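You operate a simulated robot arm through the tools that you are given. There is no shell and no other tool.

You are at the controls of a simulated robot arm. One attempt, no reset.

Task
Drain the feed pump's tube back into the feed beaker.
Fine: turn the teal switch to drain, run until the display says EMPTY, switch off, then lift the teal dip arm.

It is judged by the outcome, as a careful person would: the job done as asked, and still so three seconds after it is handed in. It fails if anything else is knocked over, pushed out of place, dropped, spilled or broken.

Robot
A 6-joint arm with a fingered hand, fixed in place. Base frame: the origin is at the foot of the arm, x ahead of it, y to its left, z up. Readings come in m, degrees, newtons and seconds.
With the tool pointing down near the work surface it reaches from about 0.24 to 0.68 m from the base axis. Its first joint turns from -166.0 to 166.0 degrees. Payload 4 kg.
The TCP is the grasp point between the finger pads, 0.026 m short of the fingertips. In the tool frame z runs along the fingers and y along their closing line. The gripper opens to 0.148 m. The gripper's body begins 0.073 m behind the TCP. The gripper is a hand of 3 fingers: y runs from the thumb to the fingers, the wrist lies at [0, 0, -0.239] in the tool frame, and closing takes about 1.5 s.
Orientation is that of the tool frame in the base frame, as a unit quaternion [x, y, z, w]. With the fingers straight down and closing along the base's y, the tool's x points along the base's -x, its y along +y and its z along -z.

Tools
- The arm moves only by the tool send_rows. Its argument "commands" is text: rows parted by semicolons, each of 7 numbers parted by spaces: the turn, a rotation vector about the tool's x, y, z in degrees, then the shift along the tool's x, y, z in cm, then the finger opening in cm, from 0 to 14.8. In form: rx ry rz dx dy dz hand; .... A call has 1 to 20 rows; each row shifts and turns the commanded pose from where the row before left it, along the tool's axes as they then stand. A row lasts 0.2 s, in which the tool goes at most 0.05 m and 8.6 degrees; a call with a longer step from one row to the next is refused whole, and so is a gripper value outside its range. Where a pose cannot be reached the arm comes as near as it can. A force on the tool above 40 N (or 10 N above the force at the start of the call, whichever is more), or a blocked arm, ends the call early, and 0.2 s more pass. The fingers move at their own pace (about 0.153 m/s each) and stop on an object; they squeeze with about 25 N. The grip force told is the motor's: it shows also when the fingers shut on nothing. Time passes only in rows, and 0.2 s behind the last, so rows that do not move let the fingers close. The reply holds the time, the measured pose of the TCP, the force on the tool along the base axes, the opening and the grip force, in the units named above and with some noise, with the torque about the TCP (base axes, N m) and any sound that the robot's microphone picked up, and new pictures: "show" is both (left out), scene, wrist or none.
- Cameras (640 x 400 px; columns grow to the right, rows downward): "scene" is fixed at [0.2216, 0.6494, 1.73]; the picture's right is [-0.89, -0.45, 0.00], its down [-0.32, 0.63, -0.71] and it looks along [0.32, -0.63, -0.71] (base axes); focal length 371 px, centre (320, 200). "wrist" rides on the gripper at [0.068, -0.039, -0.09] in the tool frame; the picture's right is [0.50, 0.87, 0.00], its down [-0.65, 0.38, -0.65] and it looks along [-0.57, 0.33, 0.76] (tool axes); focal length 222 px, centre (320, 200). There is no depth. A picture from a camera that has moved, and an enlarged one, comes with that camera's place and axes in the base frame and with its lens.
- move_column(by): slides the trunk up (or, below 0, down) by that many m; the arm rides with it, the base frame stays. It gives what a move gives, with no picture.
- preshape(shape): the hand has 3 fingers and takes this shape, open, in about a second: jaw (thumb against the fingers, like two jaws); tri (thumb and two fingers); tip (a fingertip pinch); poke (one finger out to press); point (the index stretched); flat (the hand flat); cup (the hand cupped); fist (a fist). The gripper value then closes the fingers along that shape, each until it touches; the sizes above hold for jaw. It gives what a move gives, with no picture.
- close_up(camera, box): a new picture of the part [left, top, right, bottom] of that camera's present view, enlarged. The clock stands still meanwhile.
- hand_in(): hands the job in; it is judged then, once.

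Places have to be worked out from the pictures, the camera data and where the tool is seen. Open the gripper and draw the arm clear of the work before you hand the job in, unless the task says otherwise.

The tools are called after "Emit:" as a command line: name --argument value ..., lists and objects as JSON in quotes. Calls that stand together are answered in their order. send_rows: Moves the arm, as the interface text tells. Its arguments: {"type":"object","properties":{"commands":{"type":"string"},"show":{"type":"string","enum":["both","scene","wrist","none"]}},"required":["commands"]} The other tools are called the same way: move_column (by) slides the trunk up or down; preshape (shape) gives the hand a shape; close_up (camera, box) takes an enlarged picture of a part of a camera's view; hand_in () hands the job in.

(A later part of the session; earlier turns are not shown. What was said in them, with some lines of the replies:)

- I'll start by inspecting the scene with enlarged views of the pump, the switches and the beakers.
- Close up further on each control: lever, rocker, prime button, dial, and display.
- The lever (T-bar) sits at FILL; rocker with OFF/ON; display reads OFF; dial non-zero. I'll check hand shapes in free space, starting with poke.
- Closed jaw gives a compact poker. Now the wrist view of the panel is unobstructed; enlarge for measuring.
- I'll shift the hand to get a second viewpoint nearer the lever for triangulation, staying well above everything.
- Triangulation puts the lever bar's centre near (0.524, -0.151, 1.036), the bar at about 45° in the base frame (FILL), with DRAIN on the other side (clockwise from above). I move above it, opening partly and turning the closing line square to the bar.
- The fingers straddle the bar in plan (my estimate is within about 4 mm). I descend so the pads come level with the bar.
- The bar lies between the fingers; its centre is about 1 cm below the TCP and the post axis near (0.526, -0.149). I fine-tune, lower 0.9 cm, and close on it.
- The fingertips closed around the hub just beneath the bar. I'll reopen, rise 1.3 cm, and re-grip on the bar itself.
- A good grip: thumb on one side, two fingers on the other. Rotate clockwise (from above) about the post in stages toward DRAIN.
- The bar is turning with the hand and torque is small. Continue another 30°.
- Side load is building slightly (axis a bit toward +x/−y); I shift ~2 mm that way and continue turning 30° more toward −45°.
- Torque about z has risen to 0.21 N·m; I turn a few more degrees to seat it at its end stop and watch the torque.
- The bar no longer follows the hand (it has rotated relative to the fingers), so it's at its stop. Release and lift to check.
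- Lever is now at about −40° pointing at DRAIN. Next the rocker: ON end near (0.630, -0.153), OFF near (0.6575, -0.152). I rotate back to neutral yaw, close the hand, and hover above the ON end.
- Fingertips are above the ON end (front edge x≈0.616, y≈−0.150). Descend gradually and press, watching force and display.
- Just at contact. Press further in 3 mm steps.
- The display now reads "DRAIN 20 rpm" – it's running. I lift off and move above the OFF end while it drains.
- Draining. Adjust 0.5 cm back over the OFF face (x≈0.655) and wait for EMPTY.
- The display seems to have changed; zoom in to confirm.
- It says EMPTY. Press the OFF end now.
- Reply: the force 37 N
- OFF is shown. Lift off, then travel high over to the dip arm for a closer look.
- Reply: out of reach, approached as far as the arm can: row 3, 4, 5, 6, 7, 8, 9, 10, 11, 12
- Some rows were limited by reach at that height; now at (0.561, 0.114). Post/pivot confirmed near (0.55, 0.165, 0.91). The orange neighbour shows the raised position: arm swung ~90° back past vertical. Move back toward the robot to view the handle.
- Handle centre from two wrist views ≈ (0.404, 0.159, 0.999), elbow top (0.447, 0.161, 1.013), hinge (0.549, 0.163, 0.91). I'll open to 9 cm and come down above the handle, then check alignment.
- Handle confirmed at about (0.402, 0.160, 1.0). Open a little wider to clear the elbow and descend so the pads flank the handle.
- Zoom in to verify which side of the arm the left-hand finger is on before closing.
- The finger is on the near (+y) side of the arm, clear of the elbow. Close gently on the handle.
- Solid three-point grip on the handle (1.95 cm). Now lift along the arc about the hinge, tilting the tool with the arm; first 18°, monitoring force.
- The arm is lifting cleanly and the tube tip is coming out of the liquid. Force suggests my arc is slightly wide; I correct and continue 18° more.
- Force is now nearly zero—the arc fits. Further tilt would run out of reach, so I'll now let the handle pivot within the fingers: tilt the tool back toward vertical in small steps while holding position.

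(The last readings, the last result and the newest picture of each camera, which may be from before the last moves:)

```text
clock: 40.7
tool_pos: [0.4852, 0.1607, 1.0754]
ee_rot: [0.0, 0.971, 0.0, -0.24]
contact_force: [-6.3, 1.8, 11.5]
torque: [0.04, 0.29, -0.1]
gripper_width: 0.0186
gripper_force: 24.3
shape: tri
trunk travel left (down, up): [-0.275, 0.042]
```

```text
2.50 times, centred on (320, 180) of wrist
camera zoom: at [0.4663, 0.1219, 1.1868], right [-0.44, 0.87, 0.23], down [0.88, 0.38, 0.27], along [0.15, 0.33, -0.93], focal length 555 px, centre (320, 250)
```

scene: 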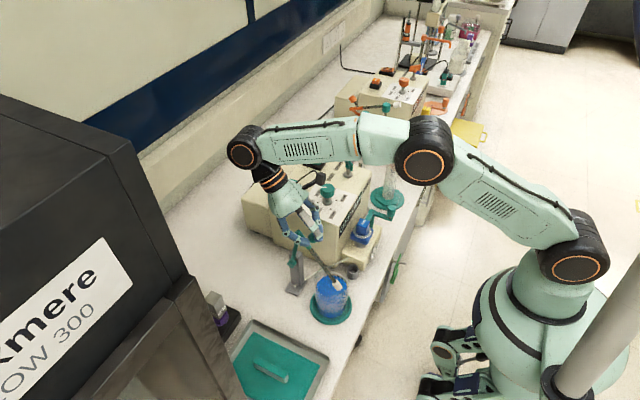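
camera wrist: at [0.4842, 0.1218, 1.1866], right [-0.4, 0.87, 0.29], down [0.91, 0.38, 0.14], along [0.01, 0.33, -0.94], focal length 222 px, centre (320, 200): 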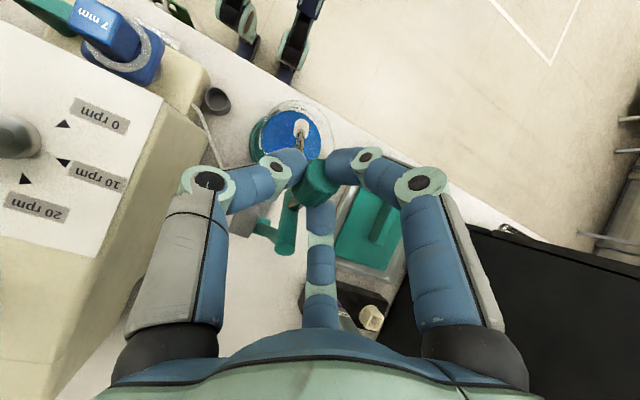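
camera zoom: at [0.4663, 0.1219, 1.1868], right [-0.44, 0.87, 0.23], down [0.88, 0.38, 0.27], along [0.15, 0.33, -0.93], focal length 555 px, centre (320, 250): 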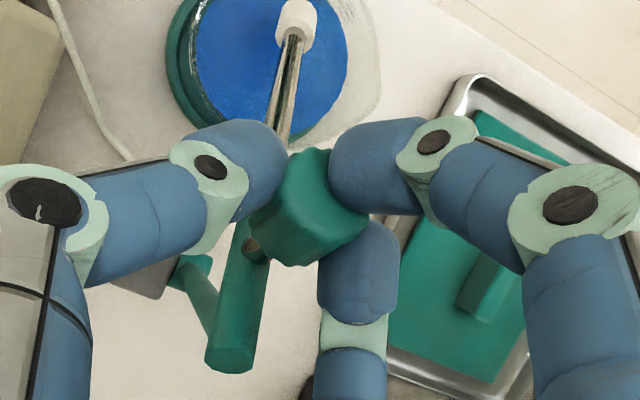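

The handle slips a bit in the fingers as intended; loads are acceptable. Continue along the arc 15° with the tilt held.

Emit:
send_rows --commands "0 0 0 -1.07 0 -1.12 0.5; 0 0 0 -1.16 0 -1.02 0.5; 0 0 0 -1.24 0 -0.93 0.5; 0 0 0 0 0 0 0.5" --show "none"

Emit:
close_up --camera "scene" --box '[290, 190, 370, 300]'

Emit:
close_up --camera "wrist" --box '[220, 100, 420, 260]'

```text
clock: 41.7
tool_pos: [0.528, 0.1613, 1.088]
ee_rot: [0.0, 0.971, 0.0, -0.24]
contact_force: [-8.6, 7.2, 36.7]
torque: [0.15, 0.88, -0.22]
gripper_width: 0.0204
gripper_force: 24.8
shape: tri
trunk travel left (down, up): [-0.275, 0.042]
```

```text
3.64 times, centred on (330, 245) of scene
camera zoom: at [0.2216, 0.6494, 1.73], right [-0.89, -0.45, 0.0], down [-0.32, 0.63, -0.71], along [0.32, -0.63, -0.71], focal length 1348 px, centre (284, 36)
```

zoom: 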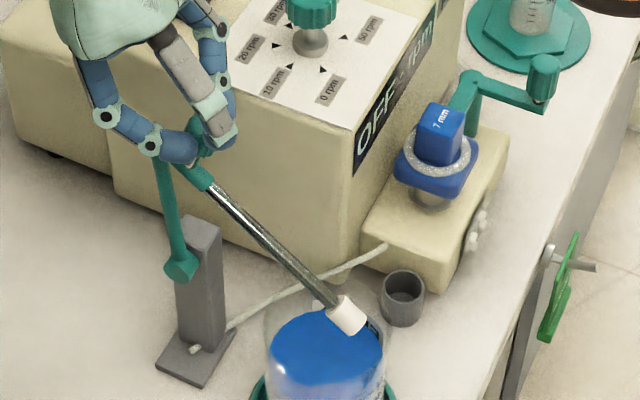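

```text
2.50 times, centred on (320, 180) of wrist
camera zoom: at [0.5098, 0.1218, 1.1998], right [-0.44, 0.87, 0.23], down [0.88, 0.38, 0.27], along [0.15, 0.33, -0.93], focal length 555 px, centre (320, 250)
```

zoom: 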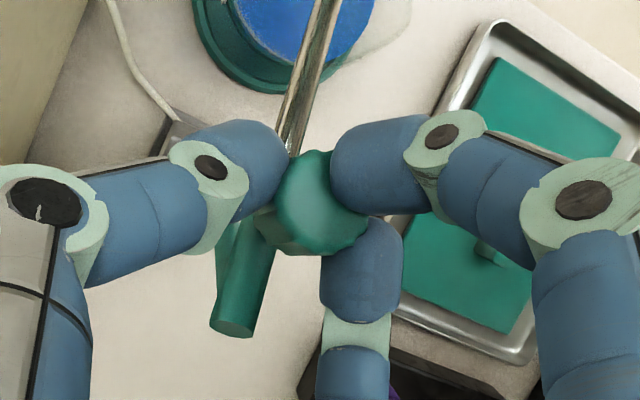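

The finger seated between handle and elbow is now pressing on the elbow (36 N upward). I ease the grip slightly, staying caged around the handle, and rise 0.8 cm to relieve it.

Emit:
send_rows --commands "0 0 0 0.19 0 -0.35 2.2; 0 0 0 0.19 0 -0.35 2.8; 0 0 0 0 0 0 2.8; 0 0 0 0 0 0 2.8" --show "none"

Emit:
close_up --camera "scene" --box '[290, 190, 370, 300]'

Emit:
close_up --camera "wrist" --box '[220, 100, 420, 260]'

```text
clock: 42.7
tool_pos: [0.5317, 0.1593, 1.093]
ee_rot: [0.0, 0.97, 0.0, -0.242]
contact_force: [0.5, -0.2, 0.2]
torque: [-0.01, 0.0, -0.01]
gripper_width: 0.0269
gripper_force: 0.1
shape: tri
trunk travel left (down, up): [-0.275, 0.042]
```

```text
3.64 times, centred on (330, 245) of scene
camera zoom: at [0.2216, 0.6494, 1.73], right [-0.89, -0.45, 0.0], down [-0.32, 0.63, -0.71], along [0.32, -0.63, -0.71], focal length 1348 px, centre (284, 36)
```

zoom: 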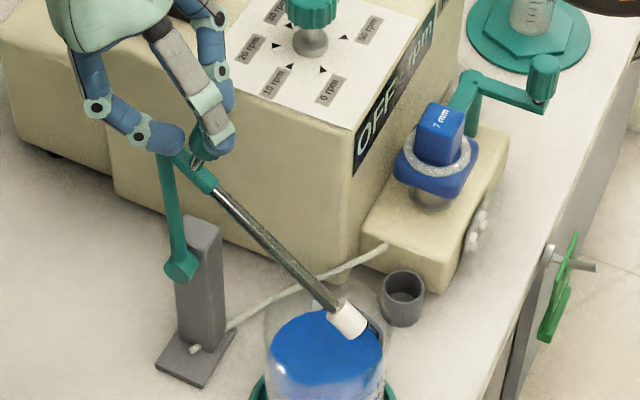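

```text
2.50 times, centred on (320, 180) of wrist
camera zoom: at [0.5133, 0.121, 1.2041], right [-0.44, 0.87, 0.23], down [0.89, 0.38, 0.27], along [0.15, 0.33, -0.93], focal length 555 px, centre (320, 250)
```

zoom: 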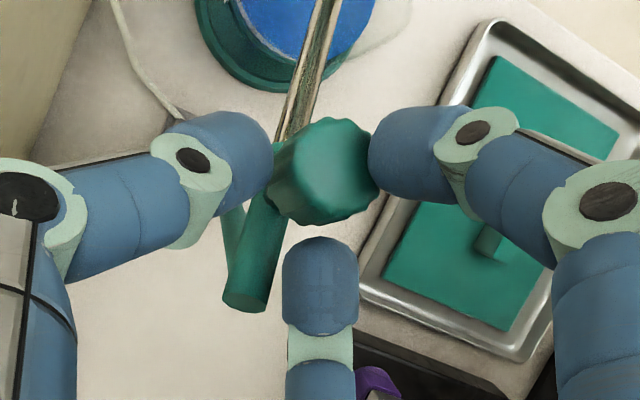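

The arm stays put by itself when released (friction hinge), so I can let go and re-approach. I'll back off, return the tool to vertical, close the hand and push the handle onward from its robot side.

Emit:
send_rows --commands "0 0 0 0 0 0 6; 0 0 0 0 0 0 6; 0 0 0 0 0 -3 6; 0 0 0 0 0 -3 6; 0 0 0 0 0 -2 6; 0 -7 0 0 0 0 0; 0 -7 0 0 0 0 0; 0 -7 0 0 0 0 0; 0 -7 0 0 0 0 0; 0 0 0 3.2 0 0 0; 0 0 0 3.2 0 0 0; 0 0 0 3 0 0 0; 0 0 0 0 0 0 0"

Emit:
close_up --camera "scene" --box '[270, 190, 390, 330]'

Emit:
close_up --camera "wrist" --box '[220, 60, 420, 220]'

```text
clock: 45.5
tool_pos: [0.4226, 0.1516, 1.134]
ee_rot: [0.0, 1.0, 0.0, 0.0]
contact_force: [0.4, 0.4, 0.4]
torque: [-0.05, 0.0, 0.0]
gripper_width: 0.0
gripper_force: 25.1
shape: jaw
out of reach, approached as far as the arm can: row 3, 4, 5
trunk travel left (down, up): [-0.275, 0.042]
camera wrist: at [0.3541, 0.1119, 1.2241], right [-0.5, 0.87, 0.0], down [0.65, 0.38, 0.65], along [0.57, 0.33, -0.76], focal length 222 px, centre (320, 200)
```

scene: 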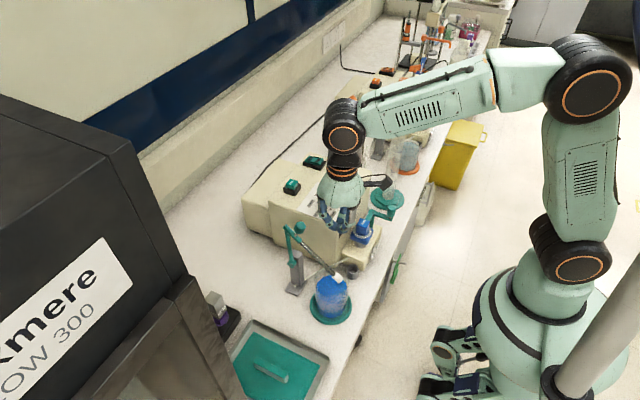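
wrist: 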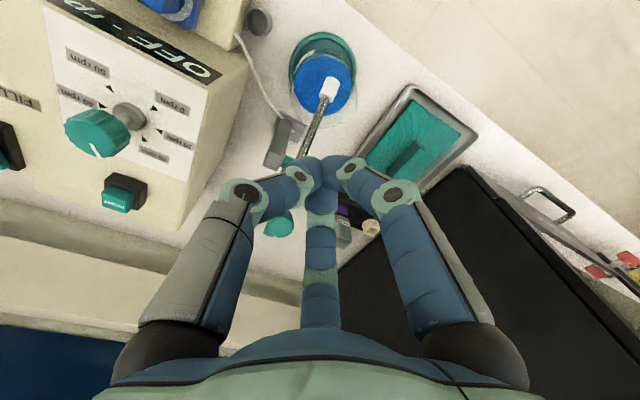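

```text
2.86 times, centred on (330, 260) of scene
camera zoom: at [0.2216, 0.6494, 1.73], right [-0.89, -0.45, 0.0], down [-0.32, 0.63, -0.71], along [0.32, -0.63, -0.71], focal length 1060 px, centre (291, 29)
```

zoom: 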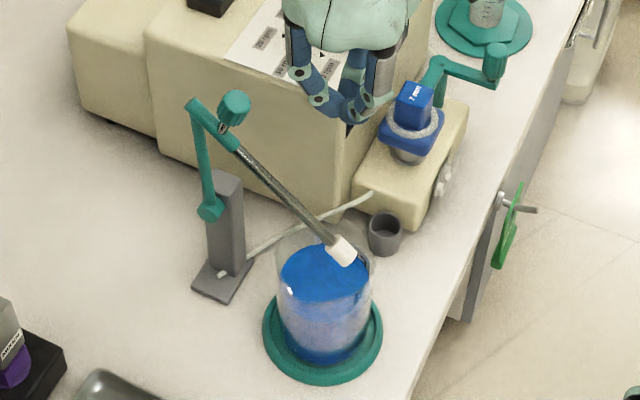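

```text
2.50 times, centred on (320, 140) of wrist
camera zoom: at [0.3541, 0.1119, 1.2241], right [-0.5, 0.87, 0.0], down [0.65, 0.38, 0.65], along [0.57, 0.33, -0.76], focal length 555 px, centre (320, 350)
```

zoom: 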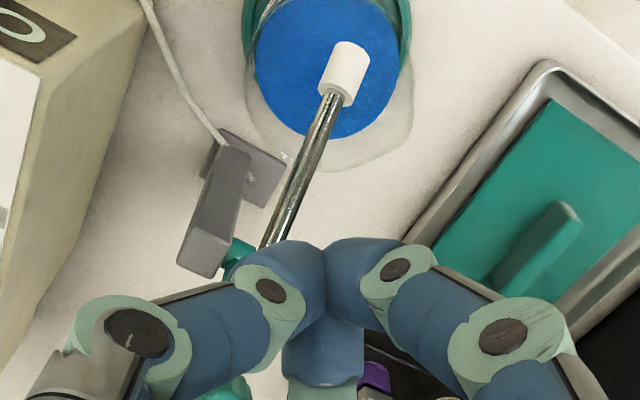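

The dip arm holds at about half-raised. I lower the closed hand on the robot side of the handle and push it onward toward +x.

Emit:
send_rows --commands "0 0 0 -2.4 0.45 0 0; 0 0 0 -2.4 0.4 0 0; 0 0 0 0 0 2.5 0; 0 0 0 0 0 2.4 0; 0 0 0 -1 0 0 0; 0 0 0 -1 0 0 0; 0 0 0 -1 0 0 0; 0 0 0 -1 0 0 0; 0 0 0 0 0 0 0" --show "scene"

Emit:
close_up --camera "scene" --box '[270, 190, 370, 310]'

```text
clock: 47.5
tool_pos: [0.5102, 0.1575, 1.0847]
ee_rot: [0.0, 1.0, 0.001, 0.0]
contact_force: [0.1, 0.3, 0.6]
torque: [-0.03, 0.03, 0.03]
gripper_width: 0.0001
gripper_force: 25.2
shape: jaw
trunk travel left (down, up): [-0.275, 0.042]
```

scene: 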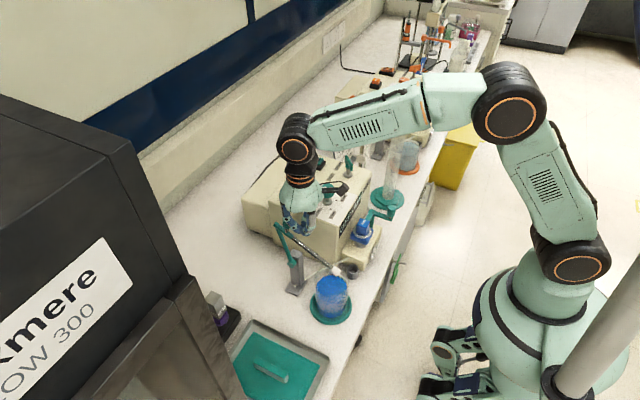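

```text
3.33 times, centred on (320, 250) of scene
camera zoom: at [0.2216, 0.6494, 1.73], right [-0.89, -0.45, 0.0], down [-0.32, 0.63, -0.71], along [0.32, -0.63, -0.71], focal length 1236 px, centre (320, 33)
```

zoom: 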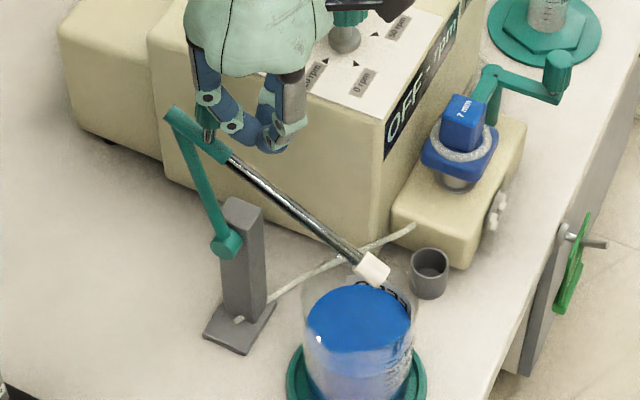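

The push works with almost no force — the arm is rotating further. Continue in 1 cm steps.

Emit:
send_rows --commands "0 0 0 -1 0 0 0; 0 0 0 -1 0 0 0; 0 0 0 -1 0 0 0; 0 0 0 -1 0 0 0; 0 0 0 -1 0 0 0; 0 0 0 -1 0 0 0; 0 0 0 0 0 0 0" --show "none"

Emit:
close_up --camera "scene" --box '[270, 190, 370, 310]'

Emit:
close_up --camera "wrist" --box '[220, 60, 420, 220]'

```text
clock: 49.1
tool_pos: [0.5707, 0.1579, 1.0865]
ee_rot: [0.0, 1.0, 0.0, 0.0]
contact_force: [0.5, 0.0, 0.3]
torque: [-0.01, 0.0, -0.02]
gripper_width: 0.0001
gripper_force: 25.1
shape: jaw
trunk travel left (down, up): [-0.275, 0.042]
```

```text
3.33 times, centred on (320, 250) of scene
camera zoom: at [0.2216, 0.6494, 1.73], right [-0.89, -0.45, 0.0], down [-0.32, 0.63, -0.71], along [0.32, -0.63, -0.71], focal length 1236 px, centre (320, 33)
```

zoom: 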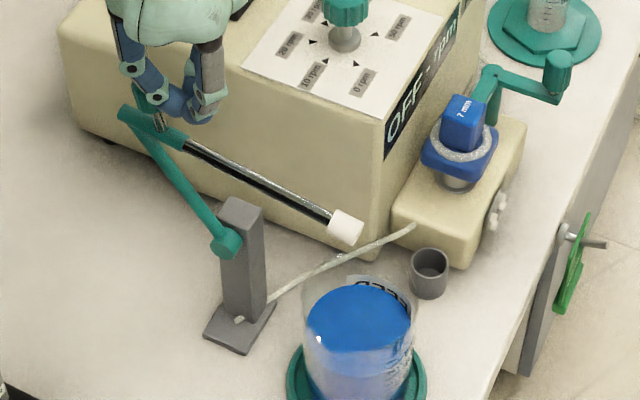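

```text
2.50 times, centred on (320, 140) of wrist
camera zoom: at [0.5019, 0.1191, 1.1759], right [-0.5, 0.87, 0.0], down [0.65, 0.38, 0.65], along [0.57, 0.33, -0.76], focal length 555 px, centre (320, 350)
```

zoom: 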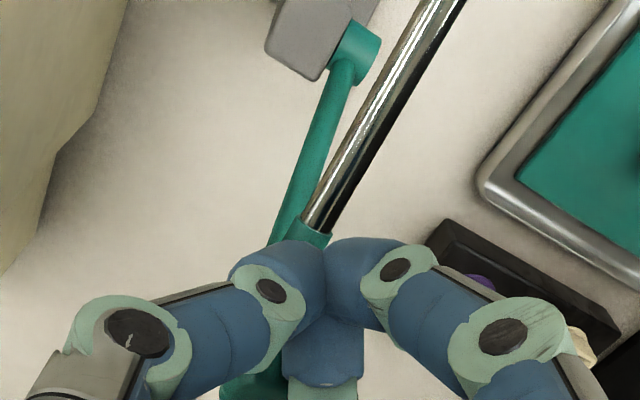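

The tube is well clear now; continue to the fully raised position like the neighbouring (orange) arm, lowering slightly to follow the handle.

Emit:
send_rows --commands "0 0 0 -1 0 0.3 0; 0 0 0 -1 0 0.3 0; 0 0 0 -1 0 0.3 0; 0 0 0 -1 0 0.3 0; 0 0 0 -1 0 0.3 0; 0 0 0 0 0 0 0" --show "none"

Emit:
close_up --camera "scene" --box '[260, 180, 380, 310]'

```text
clock: 50.5
tool_pos: [0.6205, 0.1583, 1.0706]
ee_rot: [0.0, 1.0, 0.0, 0.001]
contact_force: [0.4, 0.8, 0.9]
torque: [0.02, 0.01, 0.03]
gripper_width: 0.0
gripper_force: 24.6
shape: jaw
trunk travel left (down, up): [-0.275, 0.042]
```

```text
3.08 times, centred on (320, 245) of scene
camera zoom: at [0.2216, 0.6494, 1.73], right [-0.89, -0.45, 0.0], down [-0.32, 0.63, -0.71], along [0.32, -0.63, -0.71], focal length 1141 px, centre (320, 62)
```

zoom: 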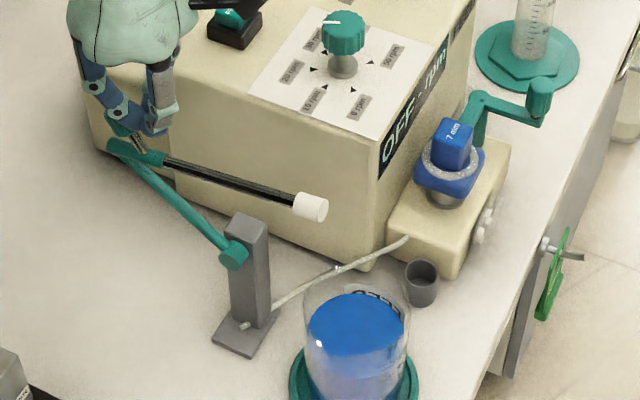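

Very close to the orange arm's pose. Push a bit further, gently, to see if there's an end stop.

Emit:
send_rows --commands "0 0 0 -0.7 0 0.3 0; 0 0 0 -0.7 0 0.3 0; 0 0 0 -0.7 0 0.3 0; 0 0 0 0 0 0 0" --show "none"

Emit:
close_up --camera "scene" --box '[260, 180, 380, 310]'

Emit:
close_up --camera "scene" --box '[330, 60, 450, 160]'

```text
clock: 51.5
tool_pos: [0.6413, 0.1578, 1.0616]
ee_rot: [0.0, 1.0, -0.001, 0.0]
contact_force: [0.4, 0.7, -0.2]
torque: [-0.01, 0.04, 0.0]
gripper_width: 0.0
gripper_force: 24.4
shape: jaw
trunk travel left (down, up): [-0.275, 0.042]
```

```text
3.08 times, centred on (320, 245) of scene
camera zoom: at [0.2216, 0.6494, 1.73], right [-0.89, -0.45, 0.0], down [-0.32, 0.63, -0.71], along [0.32, -0.63, -0.71], focal length 1141 px, centre (320, 62)
```

zoom: 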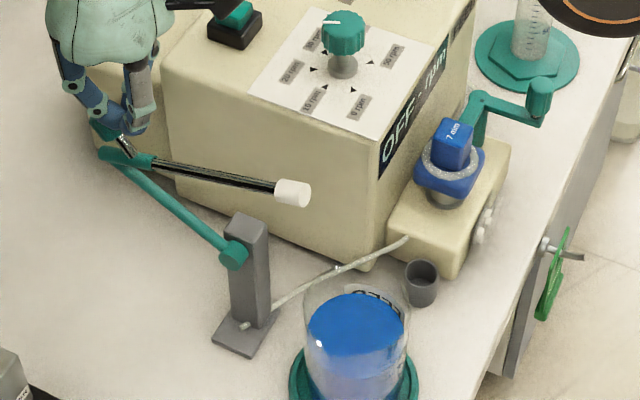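

```text
4.00 times, centred on (390, 110) of scene
camera zoom: at [0.2216, 0.6494, 1.73], right [-0.89, -0.45, 0.0], down [-0.32, 0.63, -0.71], along [0.32, -0.63, -0.71], focal length 1483 px, centre (40, 560)
```

zoom: 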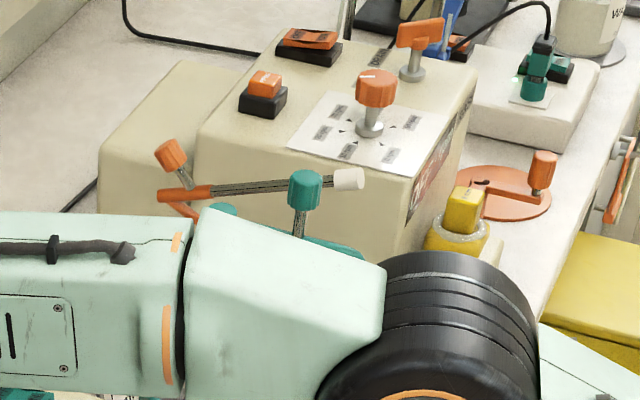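

The arm is raised past vertical, matching the neighbour's raised pose. Now withdraw: back and up away from the handle, and check it stays.

Emit:
send_rows --commands "0 0 0 1 0 -1 0; 0 0 0 1 0 -2 0; 0 0 0 1 0 -3 0; 0 0 0 2 0 -3 0; 0 0 0 3 0 -3 0; 0 0 0 4 0 -1 0; 0 0 0 4 -1 0 0; 0 0 0 4 -2 0 0; 0 0 0 3 -3 0 0; 0 0 0 0 -3 0 5; 0 0 0 0 0 0 10; 0 0 0 0 0 0 10"

Emit:
close_up --camera "scene" --box '[260, 180, 380, 310]'

Emit:
close_up --camera "scene" --box '[270, 130, 400, 250]'

Emit:
close_up --camera "wrist" --box '[180, 0, 460, 200]'

```text
clock: 54.1
tool_pos: [0.4107, 0.0675, 1.1911]
ee_rot: [0.0, 1.0, 0.001, 0.001]
contact_force: [0.1, -0.5, 0.1]
torque: [-0.01, -0.02, 0.0]
gripper_width: 0.0954
gripper_force: 0.0
shape: jaw
trunk travel left (down, up): [-0.275, 0.042]
camera wrist: at [0.3423, 0.0284, 1.2815], right [-0.5, 0.87, 0.0], down [0.65, 0.38, 0.65], along [0.57, 0.33, -0.76], focal length 222 px, centre (320, 200)
```

scene: 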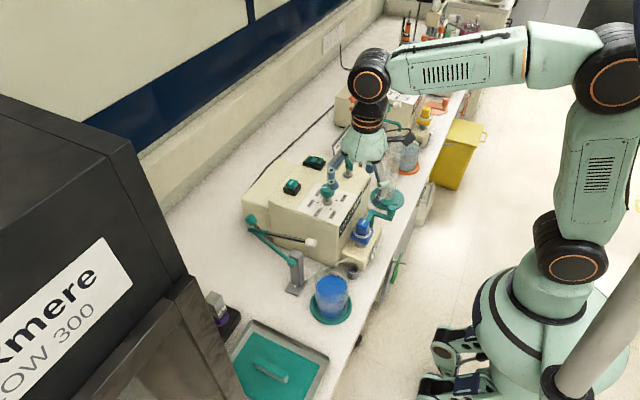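
wrist: 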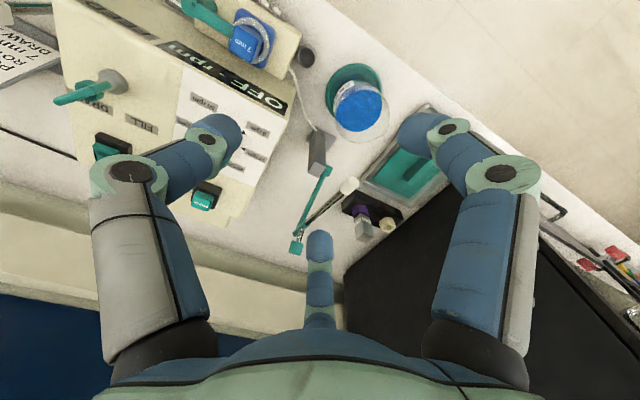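

```text
3.08 times, centred on (320, 245) of scene
camera zoom: at [0.2216, 0.6494, 1.73], right [-0.89, -0.45, 0.0], down [-0.32, 0.63, -0.71], along [0.32, -0.63, -0.71], focal length 1141 px, centre (320, 62)
```

zoom: 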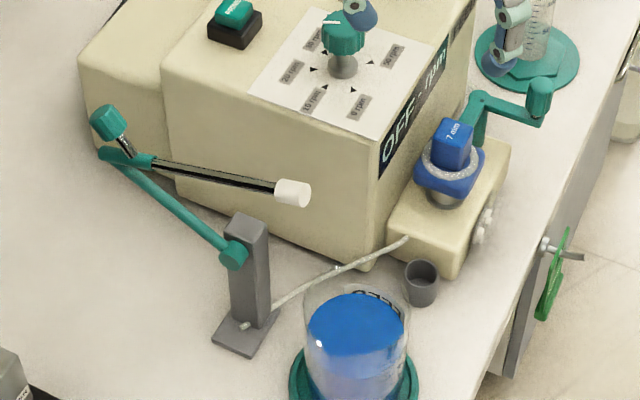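

```text
3.33 times, centred on (335, 190) of scene
camera zoom: at [0.2216, 0.6494, 1.73], right [-0.89, -0.45, 0.0], down [-0.32, 0.63, -0.71], along [0.32, -0.63, -0.71], focal length 1236 px, centre (270, 233)
```

zoom: 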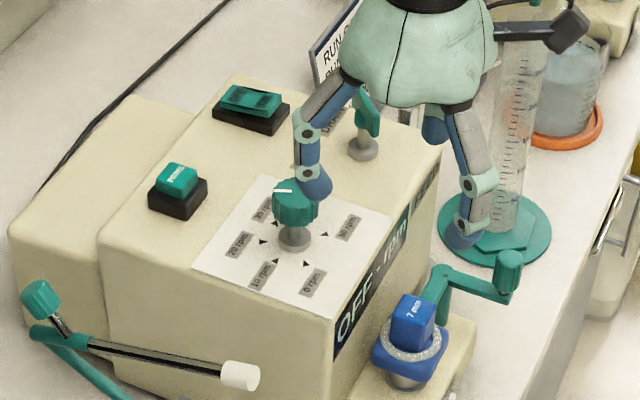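

```text
2.00 times, centred on (320, 100) of wrist
camera zoom: at [0.3423, 0.0284, 1.2815], right [-0.5, 0.87, 0.0], down [0.65, 0.38, 0.65], along [0.57, 0.33, -0.76], focal length 444 px, centre (320, 400)
```

zoom: 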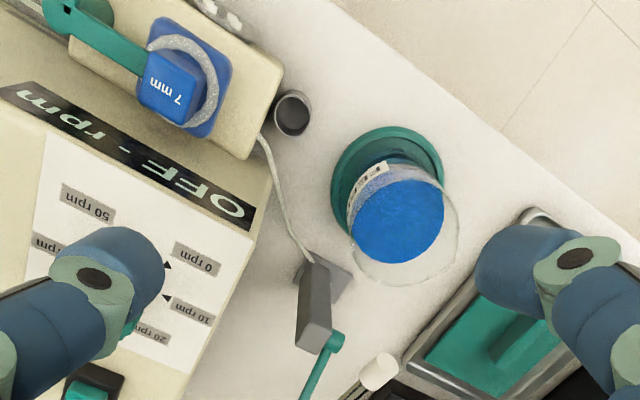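

The dip arm stays raised, display reads OFF, lever at DRAIN, beaker undisturbed. I lift the arm clear and re-check stability before handing in.

Emit:
send_rows --commands "0 0 0 0 0 -3 14; 0 0 0 0 0 -3 14; 0 0 0 0 0 -3 14; 0 0 0 0 0 -2 14; 0 0 0 0 0 0 14; 0 0 0 0 0 0 14; 0 0 0 0 0 0 14; 0 0 0 0 0 0 14; 0 0 0 0 0 0 14; 0 0 0 0 0 0 14"

Emit:
close_up --camera "scene" --box '[230, 130, 430, 330]'

Emit:
close_up --camera "scene" --box '[300, 140, 380, 240]'

```text
clock: 56.3
tool_pos: [0.4113, 0.0685, 1.3018]
ee_rot: [0.0, 1.0, 0.0, 0.0]
contact_force: [0.7, 0.2, 0.1]
torque: [0.02, 0.03, 0.06]
gripper_width: 0.1341
gripper_force: 0.1
shape: jaw
trunk travel left (down, up): [-0.275, 0.042]
camera wrist: at [0.3428, 0.0295, 1.3918], right [-0.5, 0.87, 0.0], down [0.65, 0.38, 0.65], along [0.57, 0.33, -0.76], focal length 222 px, centre (320, 200)
```

scene: 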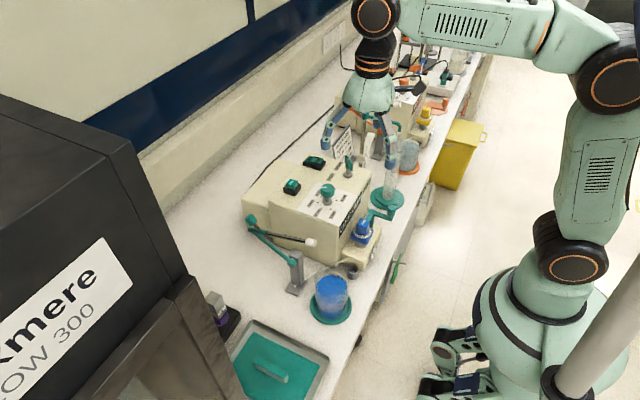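
wrist: 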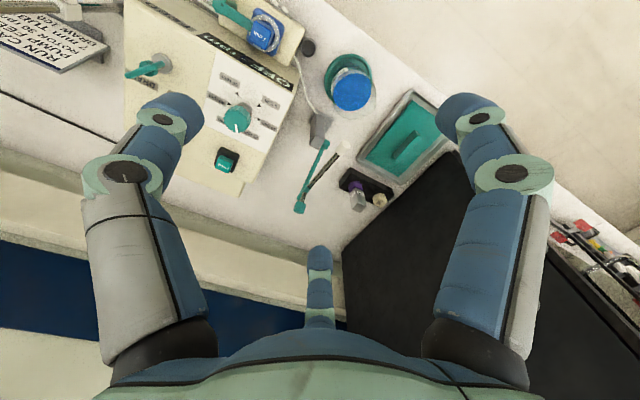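

```text
2.00 times, centred on (330, 230) of scene
camera zoom: at [0.2216, 0.6494, 1.73], right [-0.89, -0.45, 0.0], down [-0.32, 0.63, -0.71], along [0.32, -0.63, -0.71], focal length 742 px, centre (300, 140)
```

zoom: 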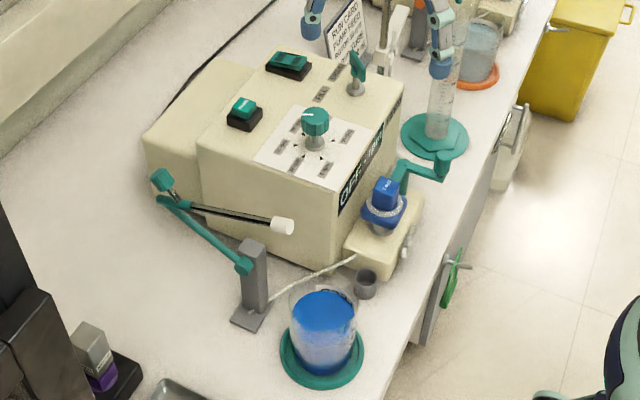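

```text
4.00 times, centred on (340, 190) of scene
camera zoom: at [0.2216, 0.6494, 1.73], right [-0.89, -0.45, 0.0], down [-0.32, 0.63, -0.71], along [0.32, -0.63, -0.71], focal length 1483 px, centre (240, 240)
```

zoom: 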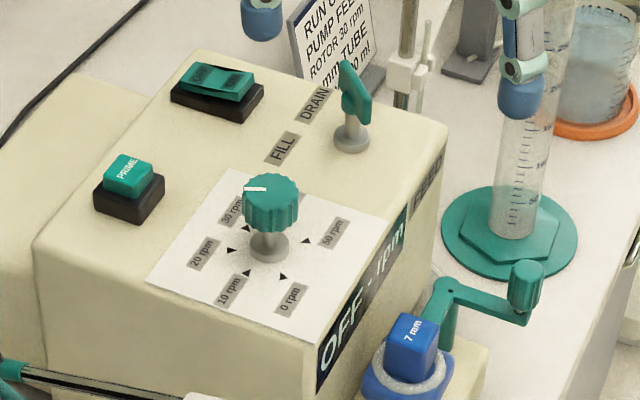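

Everything is stable: the lever is at DRAIN, the pump is OFF after EMPTY, the dip arm is raised, and nothing else has been disturbed. The hand is open and clear, so I'm handing the job in.

Emit:
hand_in

```text
The job is handed in.
```

The feed pump's tube has been drained back into the feed beaker, and the job is handed in.

- **Drain:** I turned the teal lever from FILL to DRAIN. I then switched the pump on at the dial's existing 20 rpm setting, and it ran until the display said EMPTY.
- **Switch off:** I pressed the rocker to OFF, and the display reads OFF.
- **Dip arm:** I lifted the teal dip arm past vertical, close to the raised pose of the orange one next to it. It stayed up on its own for about five seconds before hand-in.

I did not touch the prime button or the speed dial. In the last pictures the beaker and everything around it were where they started, with no spills visible. The hand was open and clear of the work when I handed in.
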